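You operate a simulated robot arm through the tools that you are given. There is no shell and no other tool. Be economical: measure what you need, move in short steps, check, and stop when the job is done.

You are at the controls of a simulated two-armed robot. One attempt, no reset.

Task
Take the carton marked "59" from the high wall shelf and leave it on the brochure. Take the green tray and put it on the top of the low rack. Pick up the foam block with one hand, pass it to the other hand and put it on the top of the ageing cabinet. The order is free. Set down upright: carton.

It is judged by the outcome, as a careful person would: the job done as asked, and still so three seconds after it is handed in. It fails if anything else is knocked over, pushed out of place, dropped, spilled or broken.

Robot
Two 7-joint arms with fingered hands on one trunk, on a base that drives. Base frame: it is fixed to the floor where the robot stands at the start and does not move with it; the origin is under the middle of the robot, x ahead of it, y to its left, z up. Units: mm, rad, N and s.
The left shoulder is at the start at [58, 184, 1192], the right one opposite. With the tool pointing down near the work surface each hand reaches from about 100 to 800 mm from the robot's upright axis, wherever it stands, measured 20 degrees to its own side. Places, roughly: brochure [-250, 3000, 750]; foam block [-1500, -1250, 750]; top of the ageing cabinet [-500, -1100, 1500]; top of the low rack [-3600, 500, 800]. Payload 4 kg a hand.
The tool frame of a hand sits at the grasp point between the pads (the TCP): z along the fingers, y along the line on which they close. The tips reach 26 mm beyond it. The gripper opens to 132 mm. The gripper's body begins 73 mm behind the TCP. The gripper is a hand of 3 fingers: y runs from the thumb to the fingers, the wrist lies at [0, 0, -224] in the tool frame.
Orientation is told as [roll, pitch, yaw] about the base's x, y, z axes, in that order, counted from this pose: with the fingers straight down and closing along the base's y, the tool's x points along the base's -x, its y along +y and its z along -z.

Tools
- The arms move only by the tool drive_tool. It takes "left_steps", "right_steps" or both (then of equal length, played together; a hand with none holds still); each is one flat list of numbers, 6 for each row, row after row: the shift along the base's x, y, z in m, then the turn, a rotation vector about the base's x, y, z in rad. In form: [x, y, z, rx, ry, rz, x, y, z, rx, ry, rz, ...]. A call has 1 to 10 rows; each row is the pose to reach, as a shift and turn from the pose commanded when the call began. Each row takes 0.2 s and may step no farther than 50 mm and 0.15 rad from the row before; otherwise, the whole call is refused. A pose out of reach is approached as far as the arm can. The call stops where the force on the tool passes 40 N (or 10 N more than at its start, if that is more) or the arm is blocked; 0.2 s more then pass. In this call time passes only in rows, and 0.2 s behind the last. It gives the time, the measured TCP pose, the force on the tool (base axes), the opening and the grip force at its end, in the units of the frame above (readings bear some noise), with the torque about the TCP (base axes, N m) and any sound that the robot's microphone picked up.
- Cameras (640 x 400 px; columns grow to the right, rows downward): "scene" is now at [166.1, -36.6, 1473.4]; the picture's right is [-0.48, -0.87, 0.07], its down [-0.04, -0.06, -1.00] and it looks along [0.88, -0.48, -0.01] (base axes); focal length 214 px, centre (320, 200). "left" rides on the left gripper at [-62, 3, -92] in its tool frame; the picture's right is [-0.05, -1.00, 0.00], its down [0.83, -0.04, -0.56] and it looks along [0.55, -0.03, 0.83] (tool axes); focal length 230 px, centre (320, 200). "right" rides on the right gripper at [62, 3, -92] in its tool frame; the picture's right is [-0.05, 1.00, 0.00], its down [-0.83, -0.04, -0.55] and it looks along [-0.55, -0.03, 0.83] (tool axes); focal length 230 px, centre (320, 200). There is no depth. A picture from a camera that has moved, and an enlarged one, comes with that camera's place and axes in the base frame and with its lens. The place of the scene camera against the robot may be out by one fixed shift of up to 18 mm in any direction.
- snapshot(camera): a new picture of that camera. No time passes.
- lift_body(by): slides the trunk up (or, below 0, down) by that many mm; the arms and the scene camera ride with it, the base frame stays. It gives what a move gives, with no picture.
- steer(legs): drives the robot by 1 to 6 legs, each [ahead, left, turn to the left] in mm, mm and rad, along the robot's own axes; the way and the turn of a leg run together, so that a leg with both is an arc; at most 1500 mm and 3.142 rad a leg. The arms and the cameras ride along, it lands a little off, and it stops where it bumps. It gives what a move gives.
- curl_fingers(finger1, finger2, thumb_bend, hand): sets how far each is bent, from 0 (flat) to 100 (curled in); at 30 the hand is open as for a grip, at 70 the pads meet at the TCP. One left out holds its place. A second passes; each finger stops where it meets its share of the squeeze, and holds until it gets a number again. It is the only way to open and close the hand. It gives what a move gives, with no picture; readings hold the bend of each and the force on the fingers (four entries, about 0 where the hand has none), thumb and palm.
- head_to(pan, tilt): turns the head with the scene camera to pan (to the left, within 1.501 rad either way) and tilt (down, from -0.506 to 1.204), counted from straight ahead of the robot. It gives what a move gives.
- zoom(camera, box): a new picture of the part [left, top, right, bottom] of that camera's present view, enlarged. No time passes.
- close_job(): hands the job in; it is judged then, once.

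Go step by step. Nothing tells you exact positions but the pictures and the camera data: compare them with the known pose of the tool, close in by small moves and look again before you grip or let go. The budget is 165 turns and 118 pictures, counting those below and the enlarged ones. Unless the task says otherwise, let go and move clear before handing in, and close with one line.

The tools are called after ">>>" as name(argument=value, ...) on one line, values as JSON. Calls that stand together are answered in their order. drive_tool: Moves the arms, as the interface text tells. Its arguments: {"type":"object","properties":{"left_steps":{"type":"array"},"right_steps":{"type":"array"}},"required":[]} The other tools are called the same way: lift_body (by) slides the trunk up or down; curl_fingers (finger1, finger2, thumb_bend, hand) moves the fingers one by one; steer (legs) drives the base; head_to (pan, tilt) turns the head that bears the scene camera; snapshot (camera) takes a picture; zoom (camera, box) takes an enlarged picture of a part of a camera's view; close_job () hands the job in.

At the start:

```text
t: 0.0
left_tcp_pos: [557.7, -82.1, 1148.1]
left_orientation: [0.001, 0.002, -0.001]
left_force: [-0.2, -0.2, -0.7]
left_torque: [-0.02, 0.04, 0.01]
left_opening: 131.9
left_grip_force: 0.0
left_shape: jaw
left_bend: [30.0, 30.0, 30.0]
left_finger forces: [0.1, 0.0, 0.0, 0.1, 0.0, 0.0]
right_tcp_pos: [340.7, -449.1, 1000.3]
right_orientation: [-0.001, 0.002, 0.0]
right_force: [0.1, 0.6, 0.8]
right_torque: [0.0, 0.02, -0.01]
right_opening: 132.2
right_grip_force: 0.1
right_shape: jaw
right_bend: [30.0, 30.0, 30.0]
right_finger forces: [0.0, 0.0, 0.0, 0.0, 0.0, 0.1]
trunk travel left (down, up): [-225.0, 237.0]
robot x, y, heading: [0.5, -2.2, -0.001]
head pan, tilt: [-0.508, -0.12]
```

scene: 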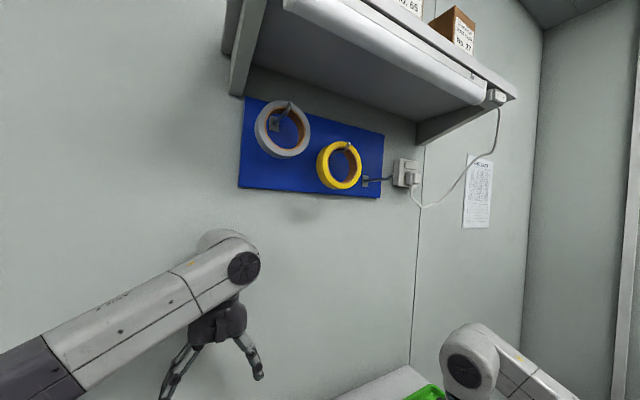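
right: 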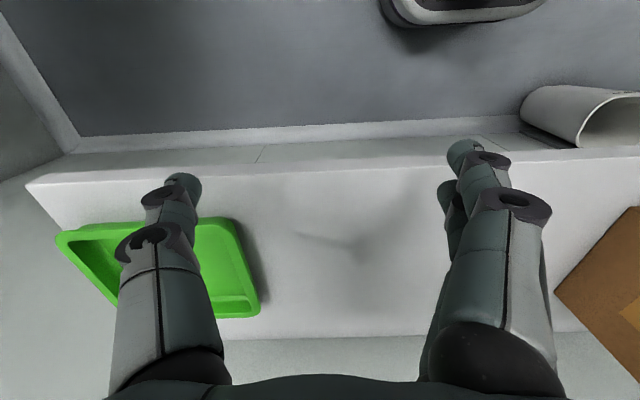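
left: 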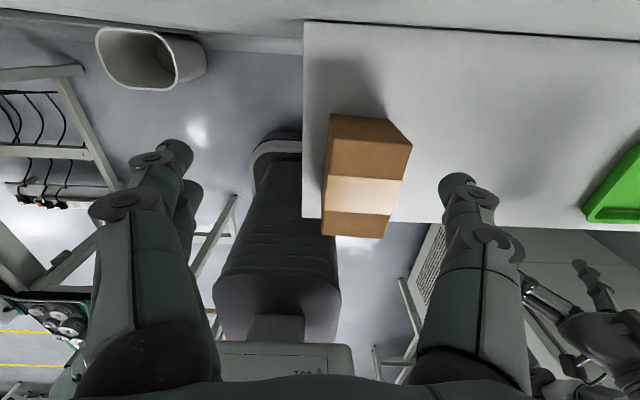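

I see a wall shelf with cartons ahead, a table with the green tray and a brown carton below. I will look around first: ahead, then up at the shelf.

>>> head_to(pan=0, tilt=-0.35)

>>> snapshot(camera="scene")

>>> head_to(pan=-0.3, tilt=0.7)

>>> snapshot(camera="scene")

```text
t: 0.9
left_tcp_pos: [559.0, -81.3, 1149.9]
left_orientation: [0.0, 0.0, -0.001]
left_force: [-0.9, -0.7, -0.6]
left_torque: [-0.02, -0.03, 0.01]
left_opening: 131.8
left_grip_force: 0.1
left_shape: jaw
left_bend: [30.0, 30.0, 30.0]
left_finger forces: [0.0, 0.0, 0.0, 0.0, 0.0, 0.0]
right_tcp_pos: [341.2, -450.9, 999.0]
right_orientation: [-0.002, -0.001, -0.001]
right_force: [0.0, -0.8, 0.0]
right_torque: [-0.01, 0.03, 0.01]
right_opening: 131.9
right_grip_force: 0.0
right_shape: jaw
right_bend: [30.0, 30.0, 30.0]
right_finger forces: [0.0, 0.0, 0.1, 0.1, 0.1, 0.0]
trunk travel left (down, up): [-225.0, 237.0]
robot x, y, heading: [2.4, 0.9, -0.002]
head pan, tilt: [0.0, -0.351]
```

```text
114 pictures are left
camera scene: at [169.4, 5.3, 1491.9], right [0.0, -1.0, 0.0], down [0.2, 0.0, -0.98], along [0.98, 0.0, 0.2], focal length 214 px, centre (320, 200)
```

scene: 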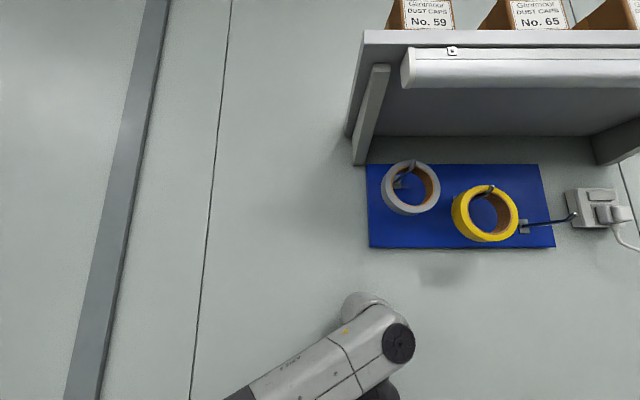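

```text
t: 2.2
left_tcp_pos: [557.0, -80.2, 1149.7]
left_orientation: [0.0, 0.0, -0.001]
left_force: [-0.4, 0.9, -0.3]
left_torque: [0.01, 0.03, -0.02]
left_opening: 132.0
left_grip_force: 0.1
left_shape: jaw
left_bend: [30.0, 30.0, 30.0]
left_finger forces: [0.0, 0.0, 0.0, 0.1, 0.0, 0.0]
right_tcp_pos: [340.4, -450.0, 1000.3]
right_orientation: [0.0, -0.002, 0.001]
right_force: [-0.4, 0.2, -0.4]
right_torque: [-0.05, 0.06, -0.03]
right_opening: 132.2
right_grip_force: 0.0
right_shape: jaw
right_bend: [30.0, 30.0, 30.0]
right_finger forces: [0.0, 0.0, 0.0, 0.0, 0.1, 0.0]
trunk travel left (down, up): [-225.0, 237.0]
robot x, y, heading: [-0.8, 1.2, -0.001]
head pan, tilt: [-0.3, 0.7]
```

```text
113 pictures are left
camera scene: at [161.1, -19.7, 1399.0], right [-0.29, -0.96, 0.04], down [-0.72, 0.19, -0.67], along [0.63, -0.23, -0.74], focal length 214 px, centre (320, 200)
```

scene: 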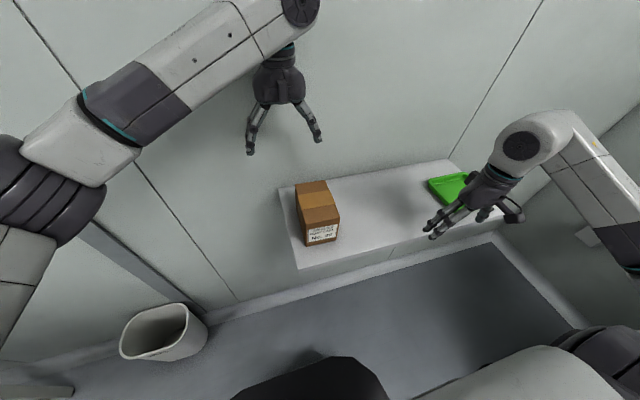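

Carton 59 is the leftmost on the high shelf. I'll raise the trunk for a better look at the shelf, and survey to the sides.

>>> lift_body(by=237)

>>> head_to(pan=-0.3, tilt=-0.3)

>>> snapshot(camera="scene")

>>> head_to(pan=1.5, tilt=0.35)

>>> snapshot(camera="scene")

>>> head_to(pan=-1.5, tilt=0.35)

>>> snapshot(camera="scene")

```text
t: 4.7
left_tcp_pos: [558.1, -82.4, 1387.1]
left_orientation: [0.0, 0.0, 0.0]
left_force: [0.3, -1.5, 0.5]
left_torque: [0.0, -0.03, 0.03]
left_opening: 131.7
left_grip_force: 0.1
left_shape: jaw
left_bend: [30.0, 30.0, 30.0]
left_finger forces: [0.1, 0.0, 0.0, 0.0, 0.0, 0.2]
right_tcp_pos: [339.7, -449.6, 1234.7]
right_orientation: [0.001, 0.0, 0.0]
right_force: [-0.6, 0.0, 0.3]
right_torque: [-0.02, 0.02, 0.0]
right_opening: 132.0
right_grip_force: 0.1
right_shape: jaw
right_bend: [30.0, 30.0, 30.0]
right_finger forces: [0.0, 0.0, 0.0, 0.1, 0.0, 0.0]
trunk travel left (down, up): [-462.0, 0.0]
robot x, y, heading: [-2.5, -3.6, -0.005]
head pan, tilt: [-0.3, 0.7]
```

```text
t: 6.0
left_tcp_pos: [557.5, -82.2, 1386.0]
left_orientation: [0.001, 0.001, -0.001]
left_force: [1.1, -0.1, -0.6]
left_torque: [0.01, -0.02, 0.01]
left_opening: 131.8
left_grip_force: 0.0
left_shape: jaw
left_bend: [30.0, 30.0, 30.0]
left_finger forces: [0.0, 0.1, 0.1, 0.0, 0.0, 0.1]
right_tcp_pos: [341.0, -450.2, 1235.9]
right_orientation: [0.001, 0.0, 0.0]
right_force: [-0.2, 0.2, -0.1]
right_torque: [-0.03, 0.03, 0.02]
right_opening: 131.9
right_grip_force: 0.0
right_shape: jaw
right_bend: [30.0, 30.0, 30.0]
right_finger forces: [0.0, 0.1, 0.0, 0.0, 0.0, 0.0]
trunk travel left (down, up): [-462.0, 0.0]
robot x, y, heading: [-1.1, -1.5, 0.001]
head pan, tilt: [-0.3, -0.3]
```

```text
112 pictures are left
camera scene: at [75.8, -17.9, 1744.2], right [-0.3, -0.96, 0.0], down [0.28, -0.09, -0.96], along [0.91, -0.28, 0.29], focal length 214 px, centre (320, 200)
```

scene: 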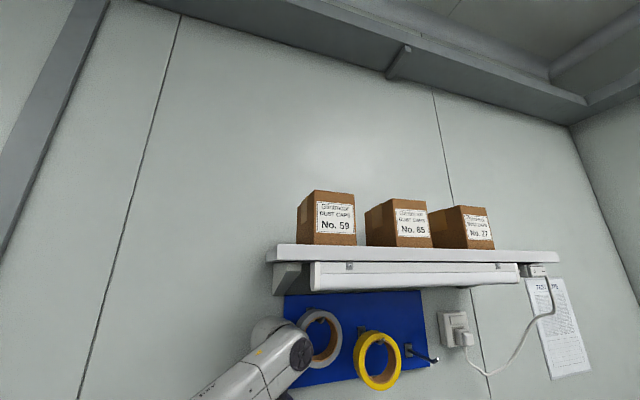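

```text
t: 7.8
left_tcp_pos: [558.8, -81.3, 1386.6]
left_orientation: [0.0, -0.001, -0.001]
left_force: [-0.2, -0.5, -0.3]
left_torque: [0.01, 0.01, -0.03]
left_opening: 131.5
left_grip_force: 0.1
left_shape: jaw
left_bend: [30.0, 30.0, 30.0]
left_finger forces: [0.1, 0.1, 0.0, 0.0, 0.1, 0.1]
right_tcp_pos: [340.8, -449.2, 1235.9]
right_orientation: [0.0, 0.0, 0.001]
right_force: [0.6, -0.1, 0.0]
right_torque: [-0.02, -0.01, 0.01]
right_opening: 132.0
right_grip_force: 0.0
right_shape: jaw
right_bend: [30.0, 30.0, 30.0]
right_finger forces: [0.0, 0.0, 0.0, 0.0, 0.0, 0.0]
trunk travel left (down, up): [-462.0, 0.0]
robot x, y, heading: [-2.0, 0.6, -0.006]
head pan, tilt: [1.499, 0.351]
```

```text
111 pictures are left
camera scene: at [7.4, 98.2, 1686.4], right [1.0, -0.07, 0.0], down [-0.03, -0.34, -0.94], along [0.07, 0.94, -0.34], focal length 214 px, centre (320, 200)
```

scene: 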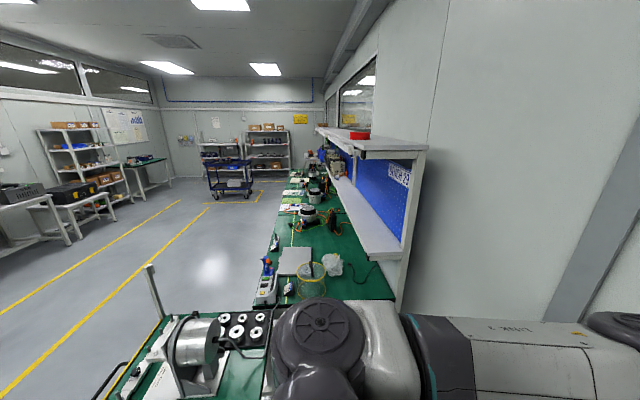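

```text
t: 10.4
left_tcp_pos: [559.0, -80.5, 1386.9]
left_orientation: [0.0, -0.001, -0.001]
left_force: [-0.6, -0.2, 0.1]
left_torque: [0.01, -0.03, 0.02]
left_opening: 131.9
left_grip_force: 0.0
left_shape: jaw
left_bend: [30.0, 30.0, 30.0]
left_finger forces: [0.0, 0.0, 0.0, 0.0, 0.0, 0.1]
right_tcp_pos: [340.7, -450.3, 1237.1]
right_orientation: [0.001, 0.0, -0.001]
right_force: [0.1, -0.3, -1.1]
right_torque: [0.0, -0.01, 0.02]
right_opening: 131.7
right_grip_force: 0.1
right_shape: jaw
right_bend: [30.0, 30.0, 30.0]
right_finger forces: [0.0, 0.0, 0.0, 0.0, 0.0, 0.1]
trunk travel left (down, up): [-462.0, 0.0]
robot x, y, heading: [2.8, 0.9, 0.001]
head pan, tilt: [-1.499, 0.351]
```

```text
110 pictures are left
camera scene: at [7.4, -87.5, 1686.3], right [-1.0, -0.07, 0.0], down [-0.02, 0.34, -0.94], along [0.07, -0.94, -0.34], focal length 214 px, centre (320, 200)
```

scene: 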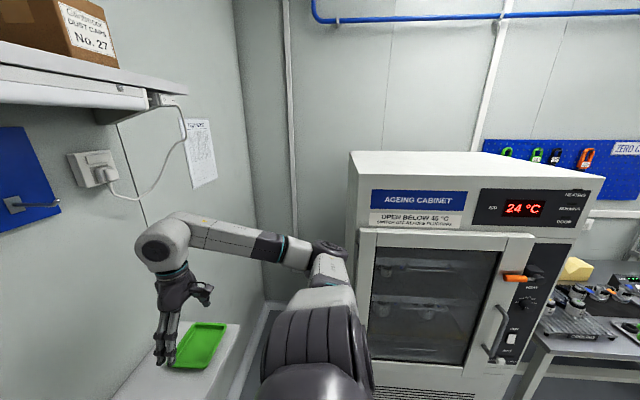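

Shelf with 59, 65, 27; ageing cabinet to the right, yellow foam beyond it, and a trolley on my left. I'll look closely at the carton and its gaps.

>>> head_to(pan=-0.45, tilt=-0.1)

>>> zoom(camera="scene", box=[220, 60, 420, 260])

>>> snapshot(camera="left")

```text
t: 11.7
left_tcp_pos: [559.0, -81.1, 1385.5]
left_orientation: [0.001, 0.001, 0.0]
left_force: [-0.5, 0.3, 0.3]
left_torque: [-0.04, 0.0, 0.03]
left_opening: 132.0
left_grip_force: 0.1
left_shape: jaw
left_bend: [30.0, 30.0, 30.0]
left_finger forces: [0.0, 0.0, 0.0, 0.0, 0.1, 0.0]
right_tcp_pos: [339.5, -450.2, 1236.2]
right_orientation: [0.001, 0.001, 0.0]
right_force: [0.1, 0.0, 0.0]
right_torque: [0.02, 0.03, 0.0]
right_opening: 131.9
right_grip_force: 0.1
right_shape: jaw
right_bend: [30.0, 30.0, 30.0]
right_finger forces: [0.0, 0.0, 0.0, 0.0, 0.0, 0.1]
trunk travel left (down, up): [-462.0, 0.0]
robot x, y, heading: [1.8, -2.6, -0.004]
head pan, tilt: [-0.45, -0.099]
```

```text
2.00 times, centred on (320, 160) of scene
camera zoom: at [79.1, -32.6, 1727.6], right [-0.44, -0.9, 0.0], down [0.09, -0.04, -1.0], along [0.9, -0.43, 0.1], focal length 429 px, centre (320, 280)
```

zoom: 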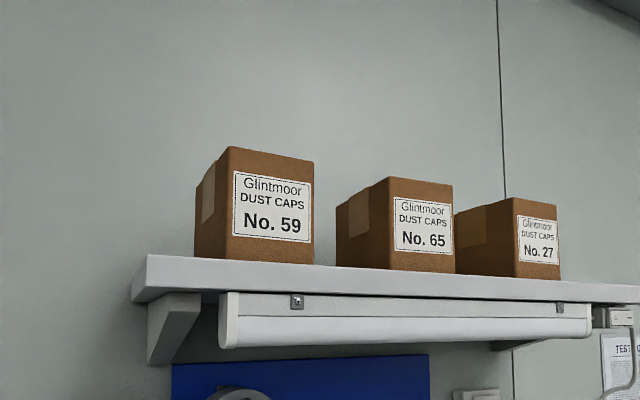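

```text
108 pictures are left
camera left: at [621.0, -78.3, 1479.9], right [0.05, -1.0, 0.0], down [-0.83, -0.04, 0.56], along [-0.55, -0.03, -0.83], focal length 230 px, centre (320, 200)
```

left: 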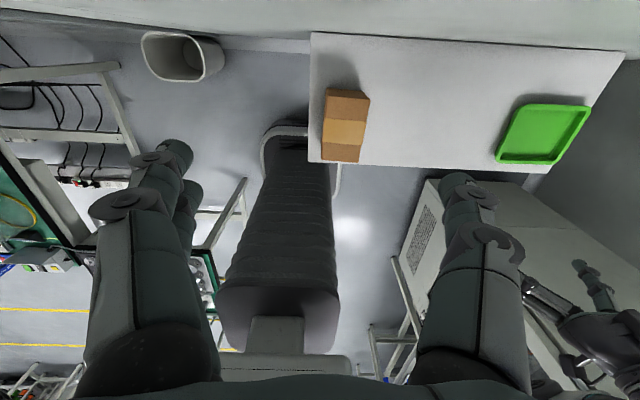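

Carton 59 front face is about x 406, y −110 to −180, z 1776–1862, with wide gaps. I'll pull the left hand out from below the shelf while tilting the fingers forward.

>>> drive_tool(left_steps=[-0.025, 0, 0, 0, -0.097, 0, -0.05, 0, 0, 0, -0.194, 0, -0.075, 0, 0, 0, -0.291, 0, -0.1, 0, 0, 0, -0.388, 0, -0.125, 0, 0, 0, -0.485, 0, -0.15, 0, 0, 0, -0.582, 0, -0.175, 0, 0, 0, -0.679, 0, -0.2, 0, 0, 0, -0.776, 0, -0.225, 0, 0, 0, -0.873, 0, -0.25, 0, 0, 0, -0.97, 0])

>>> snapshot(camera="scene")

```text
t: 13.9
left_tcp_pos: [438.1, -62.5, 1317.5]
left_orientation: [-0.028, -0.981, -0.006]
left_force: [-0.6, -0.1, 0.7]
left_torque: [0.01, 0.02, 0.0]
left_opening: 132.2
left_grip_force: 0.1
left_shape: jaw
left_bend: [30.0, 30.0, 30.0]
left_finger forces: [0.0, 0.0, 0.0, 0.0, 0.1, 0.0]
left hand out of reach, approached as far as the arm can: row 3, 4, 5, 6, 7, 8, 9, 10
right_tcp_pos: [339.8, -451.0, 1236.8]
right_orientation: [0.001, 0.0, 0.0]
right_force: [0.5, 0.1, 0.6]
right_torque: [-0.03, -0.03, -0.04]
right_opening: 131.7
right_grip_force: 0.0
right_shape: jaw
right_bend: [30.0, 30.0, 30.0]
right_finger forces: [0.0, 0.0, 0.1, 0.0, 0.0, 0.0]
trunk travel left (down, up): [-462.0, 0.0]
robot x, y, heading: [0.6, 1.4, 0.004]
head pan, tilt: [-0.45, -0.099]
```

```text
107 pictures are left
camera scene: at [78.1, -31.7, 1727.6], right [-0.44, -0.9, 0.0], down [0.09, -0.04, -0.99], along [0.9, -0.43, 0.1], focal length 214 px, centre (320, 200)
```

scene: 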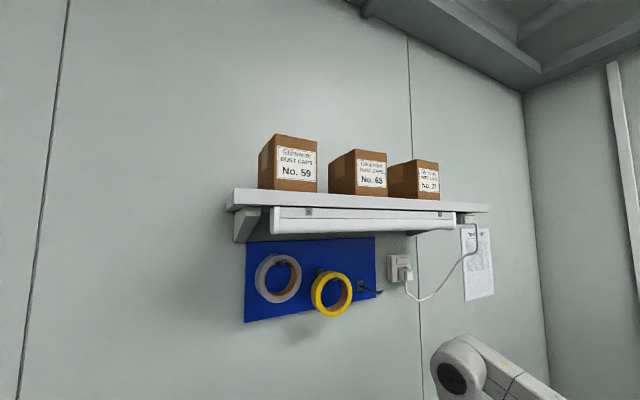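

The arm is cramped against the body; backing the base off gives it room.

>>> steer(legs=[[-250, 0, 0]])

>>> drive_tool(left_steps=[0, 0, 0.05, 0, 0, 0, 0, 0, 0.1, 0, 0, 0, 0, 0, 0.15, 0, 0, 0, 0, 0, 0.2, 0, 0, 0, 0, 0, 0.25, 0, 0, 0, 0, 0, 0.3, 0, 0, 0, 0, -0.03, 0.35, 0, 0, 0, 0, -0.06, 0.4, 0, 0, 0, 0, -0.08, 0.45, 0, 0, 0, 0, -0.08, 0.5, 0, 0, 0])

>>> snapshot(camera="scene")

>>> snapshot(camera="left")

```text
t: 15.7
left_tcp_pos: [193.4, -65.7, 1316.6]
left_orientation: [-0.027, -0.977, -0.009]
left_force: [-0.4, -0.1, -0.1]
left_torque: [0.04, 0.02, -0.03]
left_opening: 132.1
left_grip_force: 0.1
left_shape: jaw
left_bend: [30.0, 30.0, 30.0]
left_finger forces: [0.0, 0.0, 0.0, 0.1, 0.0, 0.1]
right_tcp_pos: [93.1, -450.2, 1234.8]
right_orientation: [0.0, 0.003, -0.003]
right_force: [0.0, 0.1, 1.0]
right_torque: [-0.01, -0.02, 0.02]
right_opening: 132.2
right_grip_force: 0.1
right_shape: jaw
right_bend: [30.0, 30.0, 30.0]
right_finger forces: [0.0, 0.0, 0.0, 0.0, 0.1, 0.1]
trunk travel left (down, up): [-462.0, 0.0]
robot x, y, heading: [-245.3, 1.7, -0.005]
head pan, tilt: [-0.45, -0.099]
```

```text
refused: row 7 steps farther than a row can; nothing moved
```

```text
106 pictures are left
camera scene: at [-165.5, -32.3, 1727.4], right [-0.44, -0.9, 0.0], down [0.09, -0.04, -1.0], along [0.89, -0.44, 0.1], focal length 214 px, centre (320, 200)
```

scene: 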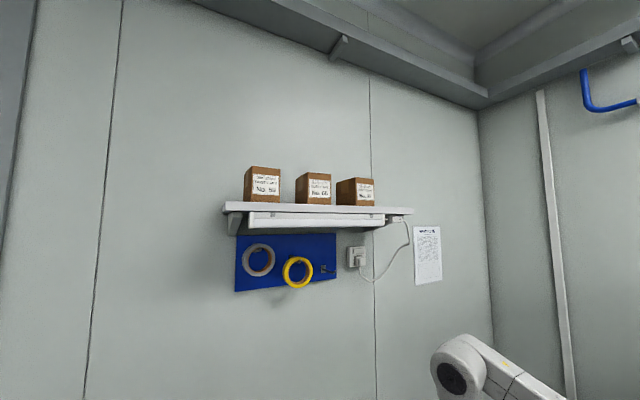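

```text
105 pictures are left
camera left: at [152.9, -58.8, 1419.9], right [0.0, -1.0, 0.06], down [-0.93, -0.02, -0.38], along [0.38, -0.05, -0.92], focal length 230 px, centre (320, 200)
```

left: 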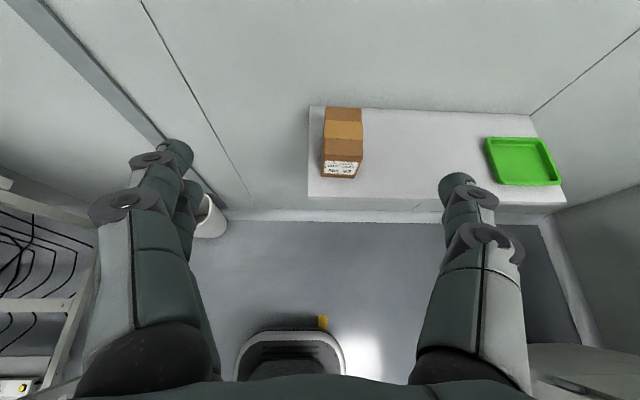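

I'll raise the left hand in front of the shelf, still well back, and look from there.

>>> drive_tool(left_steps=[0, 0, 0.05, 0, 0, 0, 0, 0, 0.1, 0, 0, 0, 0, 0, 0.15, 0, 0, 0, 0, 0, 0.2, 0, 0, 0, 0, 0, 0.25, 0, 0, 0, 0, 0, 0.3, 0, 0, 0, 0, 0, 0.35, 0, 0, 0, 0, 0, 0.4, 0, 0, 0, 0, 0, 0.45, 0, 0, 0, 0, 0, 0.5, 0, 0, 0])

>>> zoom(camera="scene", box=[220, 140, 380, 240])

>>> snapshot(camera="left")

```text
t: 17.9
left_tcp_pos: [189.4, -67.5, 1817.3]
left_orientation: [-0.025, -0.981, -0.01]
left_force: [-0.7, -0.8, -0.5]
left_torque: [0.05, 0.03, 0.01]
left_opening: 131.6
left_grip_force: 0.1
left_shape: jaw
left_bend: [30.0, 30.0, 30.0]
left_finger forces: [0.0, 0.1, 0.0, 0.0, 0.0, 0.0]
left hand out of reach, approached as far as the arm can: row 1, 2, 3, 4, 5, 6, 7
right_tcp_pos: [90.8, -452.2, 1235.7]
right_orientation: [0.001, -0.002, -0.002]
right_force: [0.2, 0.5, -0.6]
right_torque: [0.01, -0.02, 0.04]
right_opening: 131.7
right_grip_force: 0.1
right_shape: jaw
right_bend: [30.0, 30.0, 30.0]
right_finger forces: [0.1, 0.1, 0.0, 0.0, 0.1, 0.0]
trunk travel left (down, up): [-462.0, 0.0]
robot x, y, heading: [-251.9, -1.3, -0.005]
head pan, tilt: [-0.45, -0.099]
```

```text
4.00 times, centred on (300, 190) of scene
camera zoom: at [-170.1, -33.7, 1727.7], right [-0.44, -0.9, 0.0], down [0.09, -0.04, -0.99], along [0.89, -0.44, 0.1], focal length 858 px, centre (400, 240)
```

zoom: 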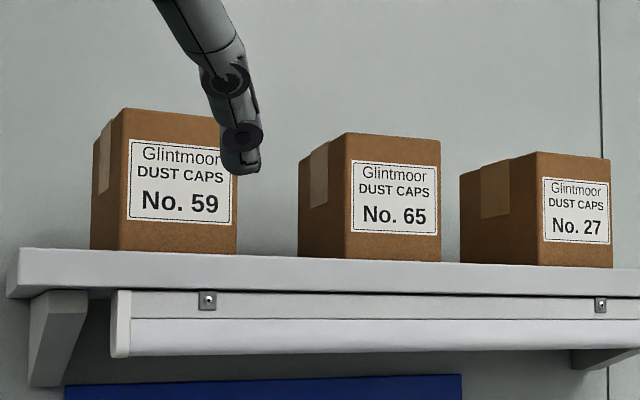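

```text
103 pictures are left
camera left: at [148.8, -62.4, 1921.4], right [0.0, -1.0, 0.06], down [-0.92, -0.02, -0.38], along [0.38, -0.05, -0.92], focal length 230 px, centre (320, 200)
```

left: 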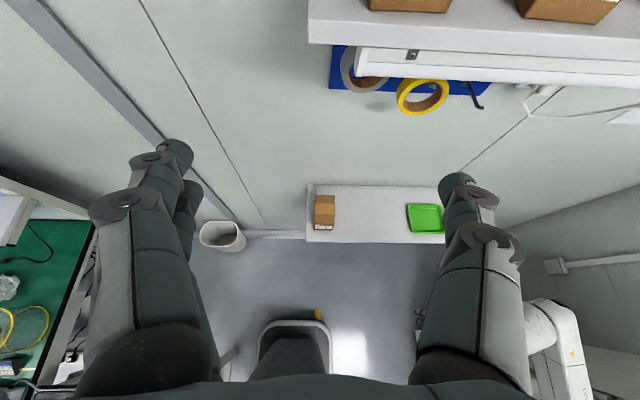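

Better triangulation: carton front at x≈425, y −120…−203, z 1779–1870. I'll bring the base forward and right a little so that the left hand has good reach.

>>> steer(legs=[[140, -90, 0]])

>>> snapshot(camera="left")

>>> snapshot(camera="scene")

```text
t: 19.3
left_tcp_pos: [328.4, -153.7, 1818.8]
left_orientation: [-0.03, -0.983, -0.003]
left_force: [-1.1, 0.3, -0.2]
left_torque: [0.02, -0.03, 0.02]
left_opening: 131.9
left_grip_force: 0.1
left_shape: jaw
left_bend: [30.0, 30.0, 30.0]
left_finger forces: [0.1, 0.0, 0.1, 0.0, 0.1, 0.1]
right_tcp_pos: [230.8, -539.4, 1237.6]
right_orientation: [-0.001, -0.001, 0.001]
right_force: [0.4, -0.2, 0.2]
right_torque: [-0.04, -0.04, 0.0]
right_opening: 131.6
right_grip_force: 0.0
right_shape: jaw
right_bend: [30.0, 30.0, 30.0]
right_finger forces: [0.0, 0.1, 0.0, 0.1, 0.0, 0.0]
trunk travel left (down, up): [-462.0, 0.0]
robot x, y, heading: [-108.0, -90.8, 0.001]
head pan, tilt: [-0.45, -0.099]
```

```text
102 pictures are left
camera left: at [286.8, -147.7, 1922.0], right [0.0, -1.0, 0.06], down [-0.92, -0.02, -0.38], along [0.38, -0.05, -0.92], focal length 230 px, centre (320, 200)
```

left: 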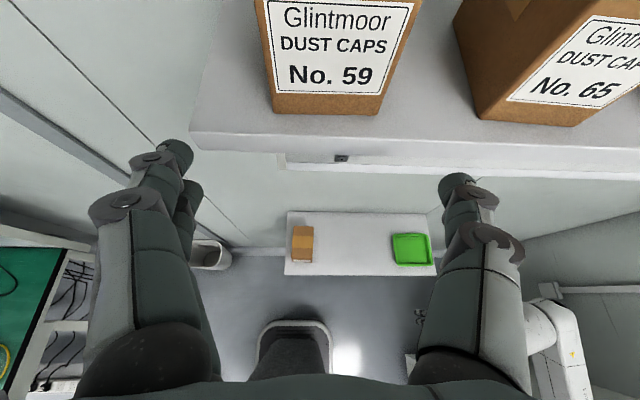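

```text
101 pictures are left
camera scene: at [-31.8, -120.2, 1727.9], right [-0.44, -0.9, 0.0], down [0.09, -0.04, -0.99], along [0.89, -0.43, 0.1], focal length 214 px, centre (320, 200)
```

scene: 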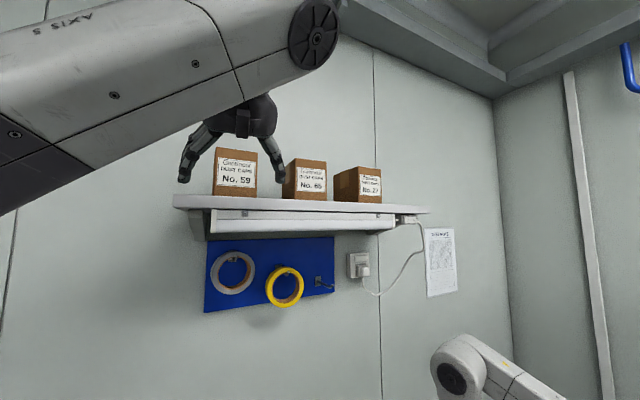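

The hand is well lined up in front of carton 59 with both sides clear. I'll slide it in over the carton.

>>> drive_tool(left_steps=[0.04, -0.008, 0.01, 0, 0, 0, 0.08, -0.008, 0.01, 0, 0, 0, 0.12, -0.008, 0.01, 0, 0, 0, 0.142, -0.008, 0.01, 0, 0, 0])

>>> snapshot(camera="left")

>>> zoom(camera="scene", box=[160, 60, 360, 260])

```text
t: 20.5
left_tcp_pos: [512.6, -118.3, 1805.0]
left_orientation: [-0.082, -0.928, 0.091]
left_force: [0.5, -0.3, -0.2]
left_torque: [0.0, 0.04, -0.02]
left_opening: 131.9
left_grip_force: 0.0
left_shape: jaw
left_bend: [30.0, 30.0, 30.0]
left_finger forces: [0.0, 0.1, 0.0, 0.1, 0.0, 0.1]
right_tcp_pos: [234.6, -539.3, 1236.8]
right_orientation: [-0.003, 0.0, 0.0]
right_force: [1.2, 0.8, -1.0]
right_torque: [-0.03, 0.02, 0.0]
right_opening: 131.7
right_grip_force: 0.1
right_shape: jaw
right_bend: [30.0, 30.0, 30.0]
right_finger forces: [0.0, 0.1, 0.0, 0.0, 0.0, 0.0]
trunk travel left (down, up): [-462.0, 0.0]
robot x, y, heading: [-108.4, -91.6, -0.003]
head pan, tilt: [-0.45, -0.099]
stopped in row 4 (left hand): the arm was blocked; the commanded pose is now the measured one
```

```text
100 pictures are left
camera left: at [477.0, -111.3, 1910.7], right [0.06, -0.99, 0.09], down [-0.94, -0.08, -0.33], along [0.33, -0.07, -0.94], focal length 230 px, centre (320, 200)
```

left: 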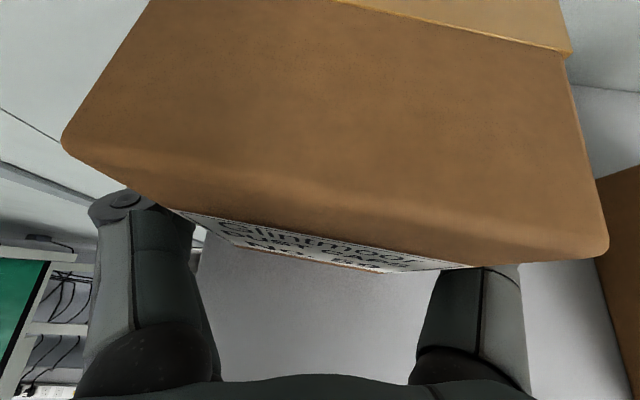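

```text
2.00 times, centred on (260, 160) of scene
camera zoom: at [-26.5, -121.0, 1727.6], right [-0.44, -0.9, 0.0], down [0.09, -0.04, -1.0], along [0.9, -0.43, 0.1], focal length 429 px, centre (440, 280)
```

zoom: 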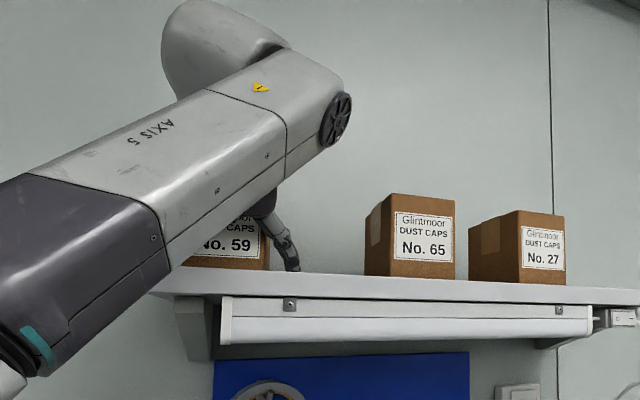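

The arm overshot and nudged carton 59 back and left a little, but it stands upright between the fingers and nothing else was touched. I'll close gently here.

>>> curl_fingers(hand="left", finger1=44, finger2=44, thumb_bend=44)

>>> snapshot(camera="left")

```text
t: 21.5
left_tcp_pos: [511.9, -116.9, 1806.5]
left_orientation: [-0.085, -0.927, 0.091]
left_force: [0.0, 8.1, 0.0]
left_torque: [0.11, -0.04, 0.07]
left_opening: 90.5
left_grip_force: 5.0
left_shape: fingers
left_bend: [43.0, 36.0, 44.0]
left_finger forces: [1.6, 6.8, 0.0, 0.0, 1.2, 0.0]
right_tcp_pos: [232.6, -539.1, 1236.9]
right_orientation: [-0.002, 0.001, 0.0]
right_force: [0.2, 0.7, -0.1]
right_torque: [-0.01, 0.0, -0.04]
right_opening: 131.9
right_grip_force: 0.1
right_shape: jaw
right_bend: [30.0, 30.0, 30.0]
right_finger forces: [0.1, 0.1, 0.0, 0.0, 0.0, 0.0]
trunk travel left (down, up): [-462.0, 0.0]
robot x, y, heading: [-108.2, -90.7, -0.001]
head pan, tilt: [-0.45, -0.099]
```

```text
98 pictures are left
camera left: at [475.3, -109.8, 1912.1], right [0.06, -0.99, 0.09], down [-0.94, -0.08, -0.33], along [0.34, -0.07, -0.94], focal length 230 px, centre (320, 200)
```

left: 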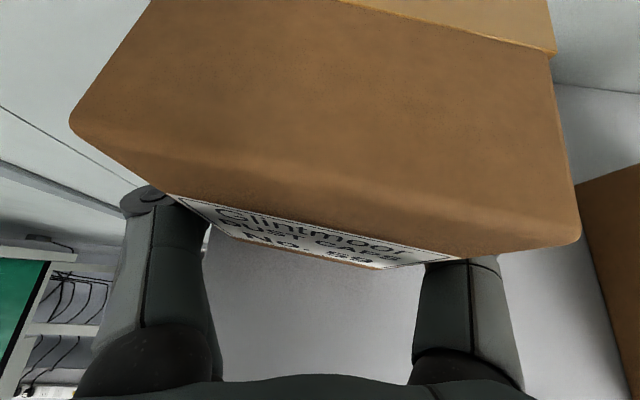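

>>> curl_fingers(hand="left", finger1=60, finger2=60, thumb_bend=60)

>>> snapshot(camera="left")

```text
t: 22.5
left_tcp_pos: [510.4, -116.4, 1807.7]
left_orientation: [-0.085, -0.927, 0.094]
left_force: [0.9, 8.1, -0.8]
left_torque: [0.08, -0.01, 0.01]
left_opening: 79.0
left_grip_force: 21.3
left_shape: fingers
left_bend: [51.0, 36.0, 52.0]
left_finger forces: [18.1, 7.6, 0.0, 0.0, 17.6, 0.0]
right_tcp_pos: [233.6, -538.3, 1237.7]
right_orientation: [-0.001, -0.001, -0.001]
right_force: [1.2, 0.1, -0.3]
right_torque: [-0.02, -0.02, 0.0]
right_opening: 131.9
right_grip_force: 0.1
right_shape: jaw
right_bend: [30.0, 30.0, 30.0]
right_finger forces: [0.0, 0.0, 0.0, 0.1, 0.1, 0.0]
trunk travel left (down, up): [-462.0, 0.0]
robot x, y, heading: [-104.4, -93.3, -0.001]
head pan, tilt: [-0.45, -0.099]
```

```text
97 pictures are left
camera left: at [475.0, -109.3, 1912.8], right [0.06, -0.99, 0.09], down [-0.94, -0.08, -0.33], along [0.34, -0.07, -0.94], focal length 230 px, centre (320, 200)
```

left: 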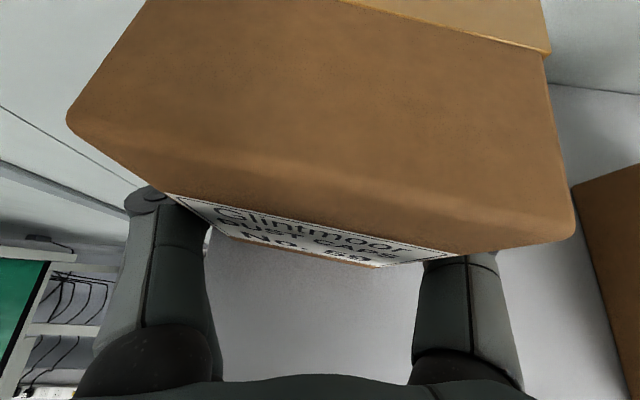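

Gripped at 21 N. I'll test by lifting slightly.

>>> drive_tool(left_steps=[0, 0, 0.008, 0, 0, 0, 0, 0, 0.016, 0, 0, 0, 0, 0, 0.024, 0, 0, 0, 0, 0, 0.032, 0, 0, 0])

>>> snapshot(camera="left")

>>> zoom(camera="scene", box=[160, 60, 360, 260])

```text
t: 23.5
left_tcp_pos: [499.5, -123.2, 1819.5]
left_orientation: [-0.07, -0.93, 0.072]
left_force: [-0.2, -0.2, -3.1]
left_torque: [0.04, 0.13, 0.02]
left_opening: 79.0
left_grip_force: 17.7
left_shape: fingers
left_bend: [51.0, 45.0, 52.0]
left_finger forces: [14.2, 3.8, 0.0, 0.1, 17.7, 0.0]
left hand out of reach, approached as far as the arm can: row 1, 2, 3, 4
right_tcp_pos: [233.5, -541.2, 1235.4]
right_orientation: [-0.001, 0.001, -0.001]
right_force: [0.3, 0.1, 0.9]
right_torque: [-0.01, 0.01, -0.02]
right_opening: 131.9
right_grip_force: 0.0
right_shape: jaw
right_bend: [30.0, 30.0, 30.0]
right_finger forces: [0.0, 0.1, 0.0, 0.0, 0.0, 0.0]
trunk travel left (down, up): [-462.0, 0.0]
robot x, y, heading: [-107.5, -88.8, -0.002]
head pan, tilt: [-0.45, -0.099]
```

```text
96 pictures are left
camera left: at [464.2, -116.6, 1925.1], right [0.05, -1.0, 0.08], down [-0.94, -0.07, -0.33], along [0.34, -0.06, -0.94], focal length 230 px, centre (320, 200)
```

left: 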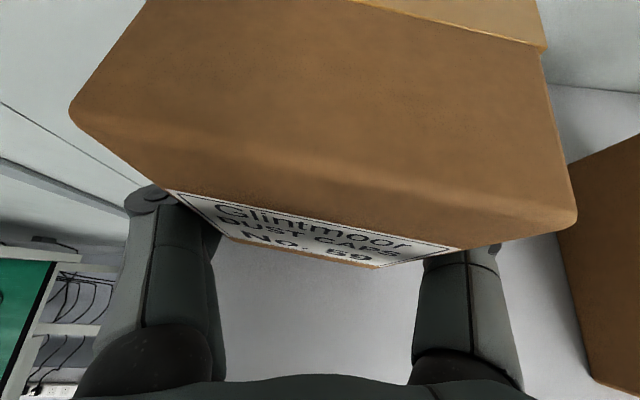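

```text
2.00 times, centred on (260, 160) of scene
camera zoom: at [-27.4, -124.0, 1727.6], right [-0.44, -0.9, 0.0], down [0.09, -0.04, -1.0], along [0.9, -0.43, 0.1], focal length 429 px, centre (440, 280)
```

zoom: 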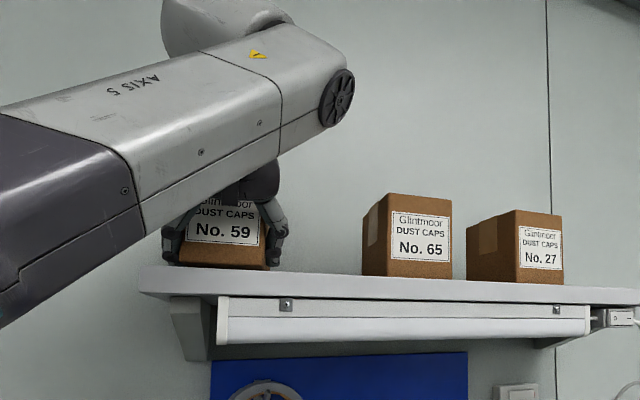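

The carton is lifted (about 3 N weight). I'll withdraw it by driving the base straight back.

>>> steer(legs=[[-300, 0, 0]])

>>> snapshot(camera="scene")

>>> snapshot(camera="left")

```text
t: 25.6
left_tcp_pos: [201.4, -120.2, 1818.6]
left_orientation: [-0.073, -0.925, 0.074]
left_force: [0.2, 0.3, -4.6]
left_torque: [0.0, 0.15, 0.01]
left_opening: 78.8
left_grip_force: 17.9
left_shape: fingers
left_bend: [51.0, 45.0, 52.0]
left_finger forces: [14.2, 3.8, 0.0, 0.0, 17.6, 0.0]
right_tcp_pos: [-68.8, -540.1, 1235.3]
right_orientation: [0.001, 0.002, -0.002]
right_force: [0.1, -0.5, -0.6]
right_torque: [-0.01, 0.04, 0.01]
right_opening: 131.8
right_grip_force: 0.0
right_shape: jaw
right_bend: [30.0, 30.0, 30.0]
right_finger forces: [0.0, 0.0, 0.0, 0.0, 0.1, 0.1]
trunk travel left (down, up): [-462.0, 0.0]
robot x, y, heading: [-411.2, -87.4, -0.007]
head pan, tilt: [-0.45, -0.099]
```

```text
94 pictures are left
camera scene: at [-326.1, -122.3, 1727.4], right [-0.44, -0.9, 0.0], down [0.09, -0.04, -1.0], along [0.89, -0.44, 0.1], focal length 214 px, centre (320, 200)
```

scene: 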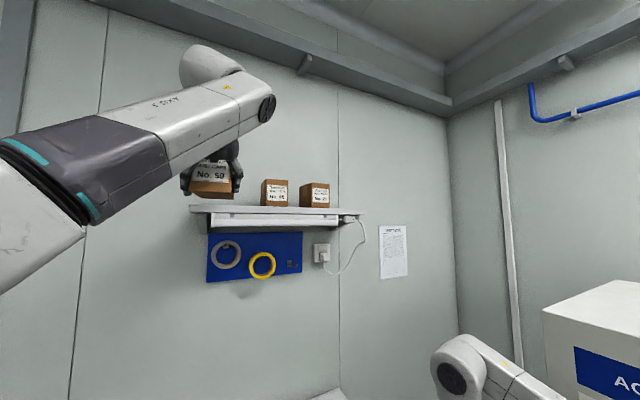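

```text
93 pictures are left
camera left: at [166.7, -114.5, 1924.1], right [0.05, -1.0, 0.09], down [-0.94, -0.07, -0.33], along [0.33, -0.06, -0.94], focal length 230 px, centre (320, 200)
```

left: 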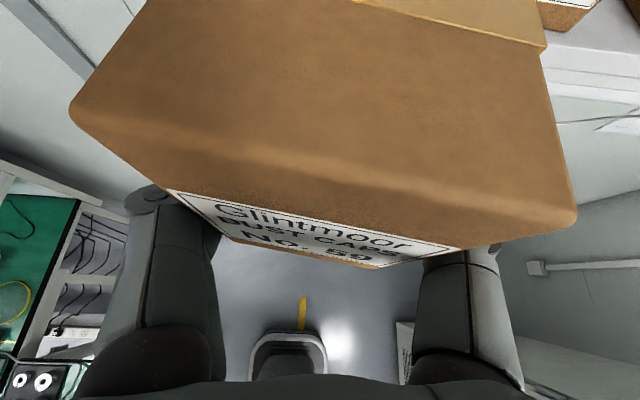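

Carton is held level. I'll drive straight back to the aisle, then look left to map the trolley and the route to the brochure.

>>> steer(legs=[[-700, -20, 0]])

>>> head_to(pan=1.2, tilt=0.5)

>>> snapshot(camera="scene")

```text
t: 29.5
left_tcp_pos: [-517.2, -135.6, 1819.4]
left_orientation: [-0.073, -0.927, 0.08]
left_force: [-0.7, 0.1, -3.9]
left_torque: [0.04, 0.13, 0.02]
left_opening: 79.0
left_grip_force: 18.4
left_shape: fingers
left_bend: [51.0, 45.0, 52.0]
left_finger forces: [14.2, 3.9, 0.1, 0.1, 17.6, 0.0]
right_tcp_pos: [-784.8, -557.9, 1235.4]
right_orientation: [0.001, 0.002, 0.003]
right_force: [-0.3, -0.1, 0.7]
right_torque: [0.01, 0.03, 0.03]
right_opening: 132.0
right_grip_force: 0.0
right_shape: jaw
right_bend: [30.0, 30.0, 30.0]
right_finger forces: [0.1, 0.0, 0.0, 0.0, 0.1, 0.0]
trunk travel left (down, up): [-462.0, 0.0]
robot x, y, heading: [-1129.5, -111.9, 0.005]
head pan, tilt: [-0.45, -0.099]
```

```text
t: 31.2
left_tcp_pos: [-520.2, -136.2, 1818.5]
left_orientation: [-0.074, -0.928, 0.079]
left_force: [-0.9, -0.5, -2.9]
left_torque: [0.01, 0.13, 0.0]
left_opening: 79.2
left_grip_force: 17.4
left_shape: fingers
left_bend: [51.0, 45.0, 52.0]
left_finger forces: [14.2, 3.8, 0.1, 0.1, 17.7, 0.0]
right_tcp_pos: [-787.7, -558.0, 1235.8]
right_orientation: [0.0, 0.0, 0.002]
right_force: [0.0, -0.1, 0.9]
right_torque: [0.03, 0.0, 0.02]
right_opening: 131.8
right_grip_force: 0.0
right_shape: jaw
right_bend: [30.0, 30.0, 30.0]
right_finger forces: [0.0, 0.1, 0.0, 0.0, 0.0, 0.0]
trunk travel left (down, up): [-462.0, 0.0]
robot x, y, heading: [-1127.2, -111.5, 0.004]
head pan, tilt: [1.201, 0.499]
```

```text
92 pictures are left
camera scene: at [-1093.7, -18.3, 1672.7], right [0.93, -0.36, 0.0], down [-0.17, -0.45, -0.88], along [0.32, 0.82, -0.48], focal length 214 px, centre (320, 200)
```

scene: 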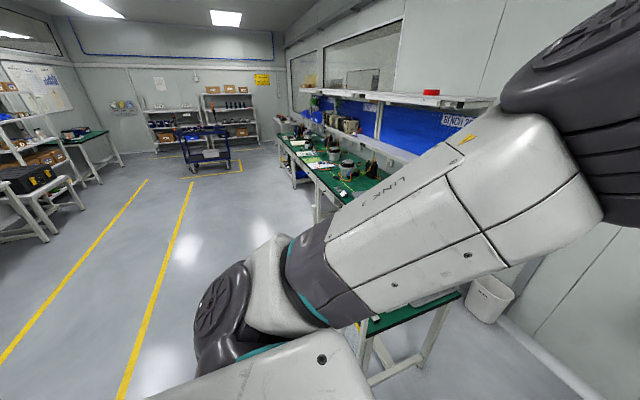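

The aisle to the left is clear. I'll strafe along it, staying back from the bench.

>>> steer(legs=[[-250, 0, 0], [0, 1500, 0], [0, 1450, 0]])

>>> head_to(pan=0.1, tilt=0.5)

>>> snapshot(camera="scene")

```text
t: 46.7
left_tcp_pos: [-813.7, 2782.7, 1817.4]
left_orientation: [-0.073, -0.929, 0.107]
left_force: [0.1, -0.7, -3.0]
left_torque: [0.01, 0.12, 0.02]
left_opening: 79.1
left_grip_force: 17.4
left_shape: fingers
left_bend: [51.0, 45.0, 52.0]
left_finger forces: [13.9, 3.7, 0.1, 0.0, 17.3, 0.0]
right_tcp_pos: [-1071.0, 2353.7, 1235.9]
right_orientation: [0.0, 0.001, 0.027]
right_force: [0.5, -0.3, -0.8]
right_torque: [-0.01, 0.0, -0.01]
right_opening: 132.2
right_grip_force: 0.1
right_shape: jaw
right_bend: [30.0, 30.0, 30.0]
right_finger forces: [0.1, 0.0, 0.0, 0.1, 0.0, 0.0]
trunk travel left (down, up): [-462.0, 0.0]
robot x, y, heading: [-1424.4, 2797.7, 0.03]
head pan, tilt: [1.201, 0.499]
```

```text
t: 48.0
left_tcp_pos: [-814.5, 2783.4, 1819.5]
left_orientation: [-0.073, -0.926, 0.107]
left_force: [-0.3, -0.2, -2.9]
left_torque: [0.0, 0.15, 0.02]
left_opening: 78.8
left_grip_force: 17.4
left_shape: fingers
left_bend: [51.0, 45.0, 52.0]
left_finger forces: [13.9, 3.8, 0.0, 0.0, 17.3, 0.1]
right_tcp_pos: [-1069.4, 2354.7, 1236.6]
right_orientation: [0.001, -0.001, 0.031]
right_force: [-0.1, 0.3, 0.4]
right_torque: [0.02, 0.02, 0.0]
right_opening: 132.1
right_grip_force: 0.0
right_shape: jaw
right_bend: [30.0, 30.0, 30.0]
right_finger forces: [0.1, 0.1, 0.0, 0.0, 0.0, 0.0]
trunk travel left (down, up): [-462.0, 0.0]
robot x, y, heading: [-1425.1, 2793.0, 0.031]
head pan, tilt: [0.099, 0.499]
```

```text
91 pictures are left
camera scene: at [-1331.6, 2812.3, 1672.6], right [0.13, -0.99, 0.0], down [-0.48, -0.06, -0.88], along [0.87, 0.11, -0.48], focal length 214 px, centre (320, 200)
```

scene: 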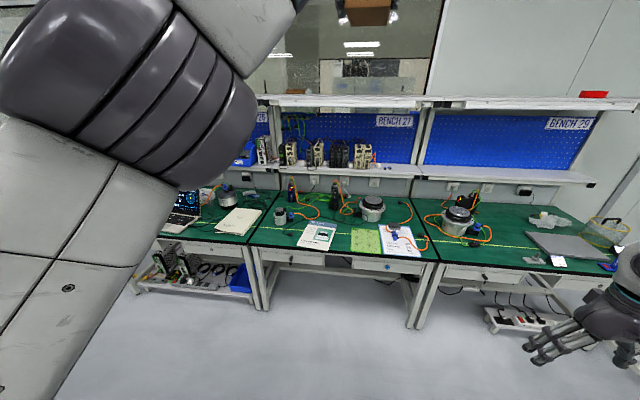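

The brochure is likely the printed sheet at image centre. I'll zoom in to check it.

>>> zoom(camera="scene", box=[200, 180, 440, 280])

```text
2.67 times, centred on (320, 230) of scene
camera zoom: at [-1331.6, 2812.3, 1672.6], right [0.13, -0.99, 0.0], down [-0.48, -0.06, -0.88], along [0.87, 0.11, -0.48], focal length 572 px, centre (320, 120)
```

zoom: 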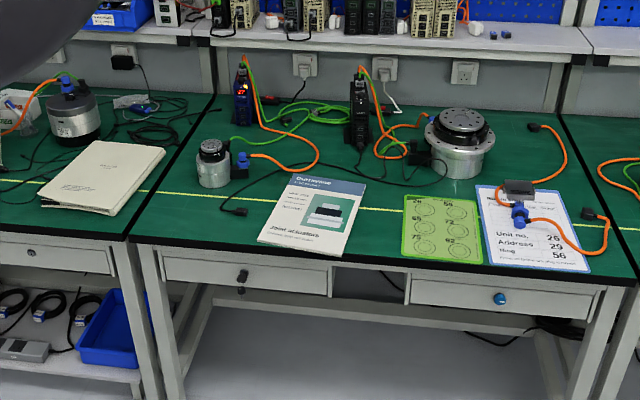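

The brochure is centred near (−165, 2975), with clear green mat around it. I'll lower the trunk and the arm here in free air first.

>>> lift_body(by=-450)

>>> drive_tool(left_steps=[0, 0, -0.04, 0, 0, 0, 0, 0, -0.08, 0, 0, 0, 0, 0, -0.12, 0, 0, 0, 0, 0, -0.16, 0, 0, 0, 0, 0, -0.2, 0, 0, 0, 0, 0, -0.24, 0, 0, 0, 0, 0, -0.28, 0, 0, 0, 0, 0, -0.32, 0, 0, 0, 0, 0, -0.36, 0, 0, 0, 0, 0, -0.39, 0, 0, 0])

>>> snapshot(camera="scene")

```text
refused: -450 is not a number from -400 to 400
```

```text
t: 50.4
left_tcp_pos: [-802.1, 2813.9, 1437.9]
left_orientation: [-0.033, -0.954, 0.119]
left_force: [-0.4, -1.2, -2.4]
left_torque: [-0.03, 0.14, -0.01]
left_opening: 78.2
left_grip_force: 15.7
left_shape: fingers
left_bend: [51.0, 45.0, 52.0]
left_finger forces: [12.3, 3.3, 0.0, 0.1, 15.8, 0.0]
right_tcp_pos: [-1069.4, 2356.0, 1236.4]
right_orientation: [0.001, 0.001, 0.027]
right_force: [1.2, 0.0, 0.2]
right_torque: [-0.02, 0.04, -0.01]
right_opening: 131.7
right_grip_force: 0.0
right_shape: jaw
right_bend: [30.0, 30.0, 30.0]
right_finger forces: [0.1, 0.0, 0.1, 0.0, 0.0, 0.0]
trunk travel left (down, up): [-462.0, 0.0]
robot x, y, heading: [-1419.5, 2795.8, 0.031]
head pan, tilt: [0.099, 0.499]
stopped in row 10 (left hand): the arm was blocked; the commanded pose is now the measured one
```

```text
89 pictures are left
camera scene: at [-1331.4, 2812.1, 1672.6], right [0.13, -0.99, 0.0], down [-0.48, -0.06, -0.88], along [0.87, 0.11, -0.48], focal length 214 px, centre (320, 200)
```

scene: 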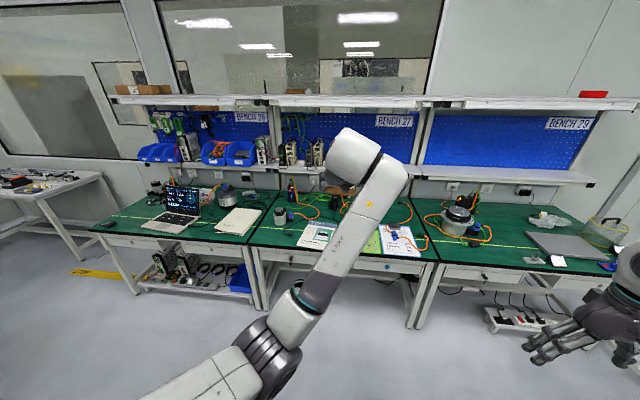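

Lowering worked though it needs gentler steps. Now I'll lower the trunk and check the carton in the left camera.

>>> lift_body(by=-350)

>>> snapshot(camera="left")

```text
t: 53.8
left_tcp_pos: [-805.6, 2811.8, 1089.9]
left_orientation: [-0.046, -0.957, 0.125]
left_force: [-0.4, 0.2, -3.8]
left_torque: [0.03, 0.09, 0.0]
left_opening: 78.2
left_grip_force: 15.8
left_shape: fingers
left_bend: [51.0, 45.0, 52.0]
left_finger forces: [12.2, 3.5, 0.0, 0.1, 15.7, 0.0]
right_tcp_pos: [-1069.4, 2355.5, 885.8]
right_orientation: [0.0, 0.001, 0.028]
right_force: [-0.4, 0.3, 0.4]
right_torque: [-0.01, 0.0, -0.01]
right_opening: 131.9
right_grip_force: 0.1
right_shape: jaw
right_bend: [30.0, 30.0, 30.0]
right_finger forces: [0.0, 0.0, 0.1, 0.0, 0.0, 0.0]
trunk travel left (down, up): [-112.0, 350.0]
robot x, y, heading: [-1420.4, 2798.0, 0.024]
head pan, tilt: [0.099, 0.499]
```

```text
88 pictures are left
camera left: at [-843.6, 2813.3, 1193.3], right [0.12, -0.99, 0.07], down [-0.92, -0.13, -0.36], along [0.36, -0.02, -0.93], focal length 230 px, centre (320, 200)
```

left: 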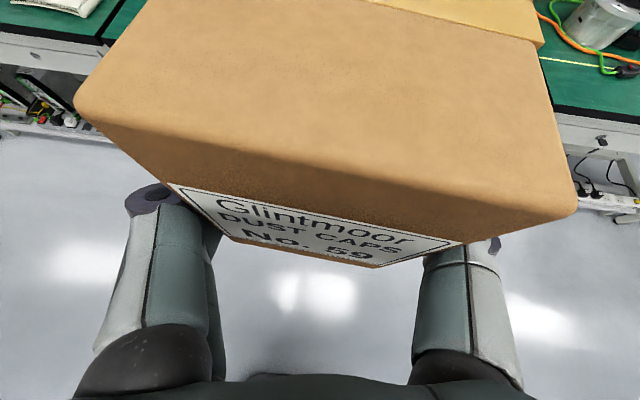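

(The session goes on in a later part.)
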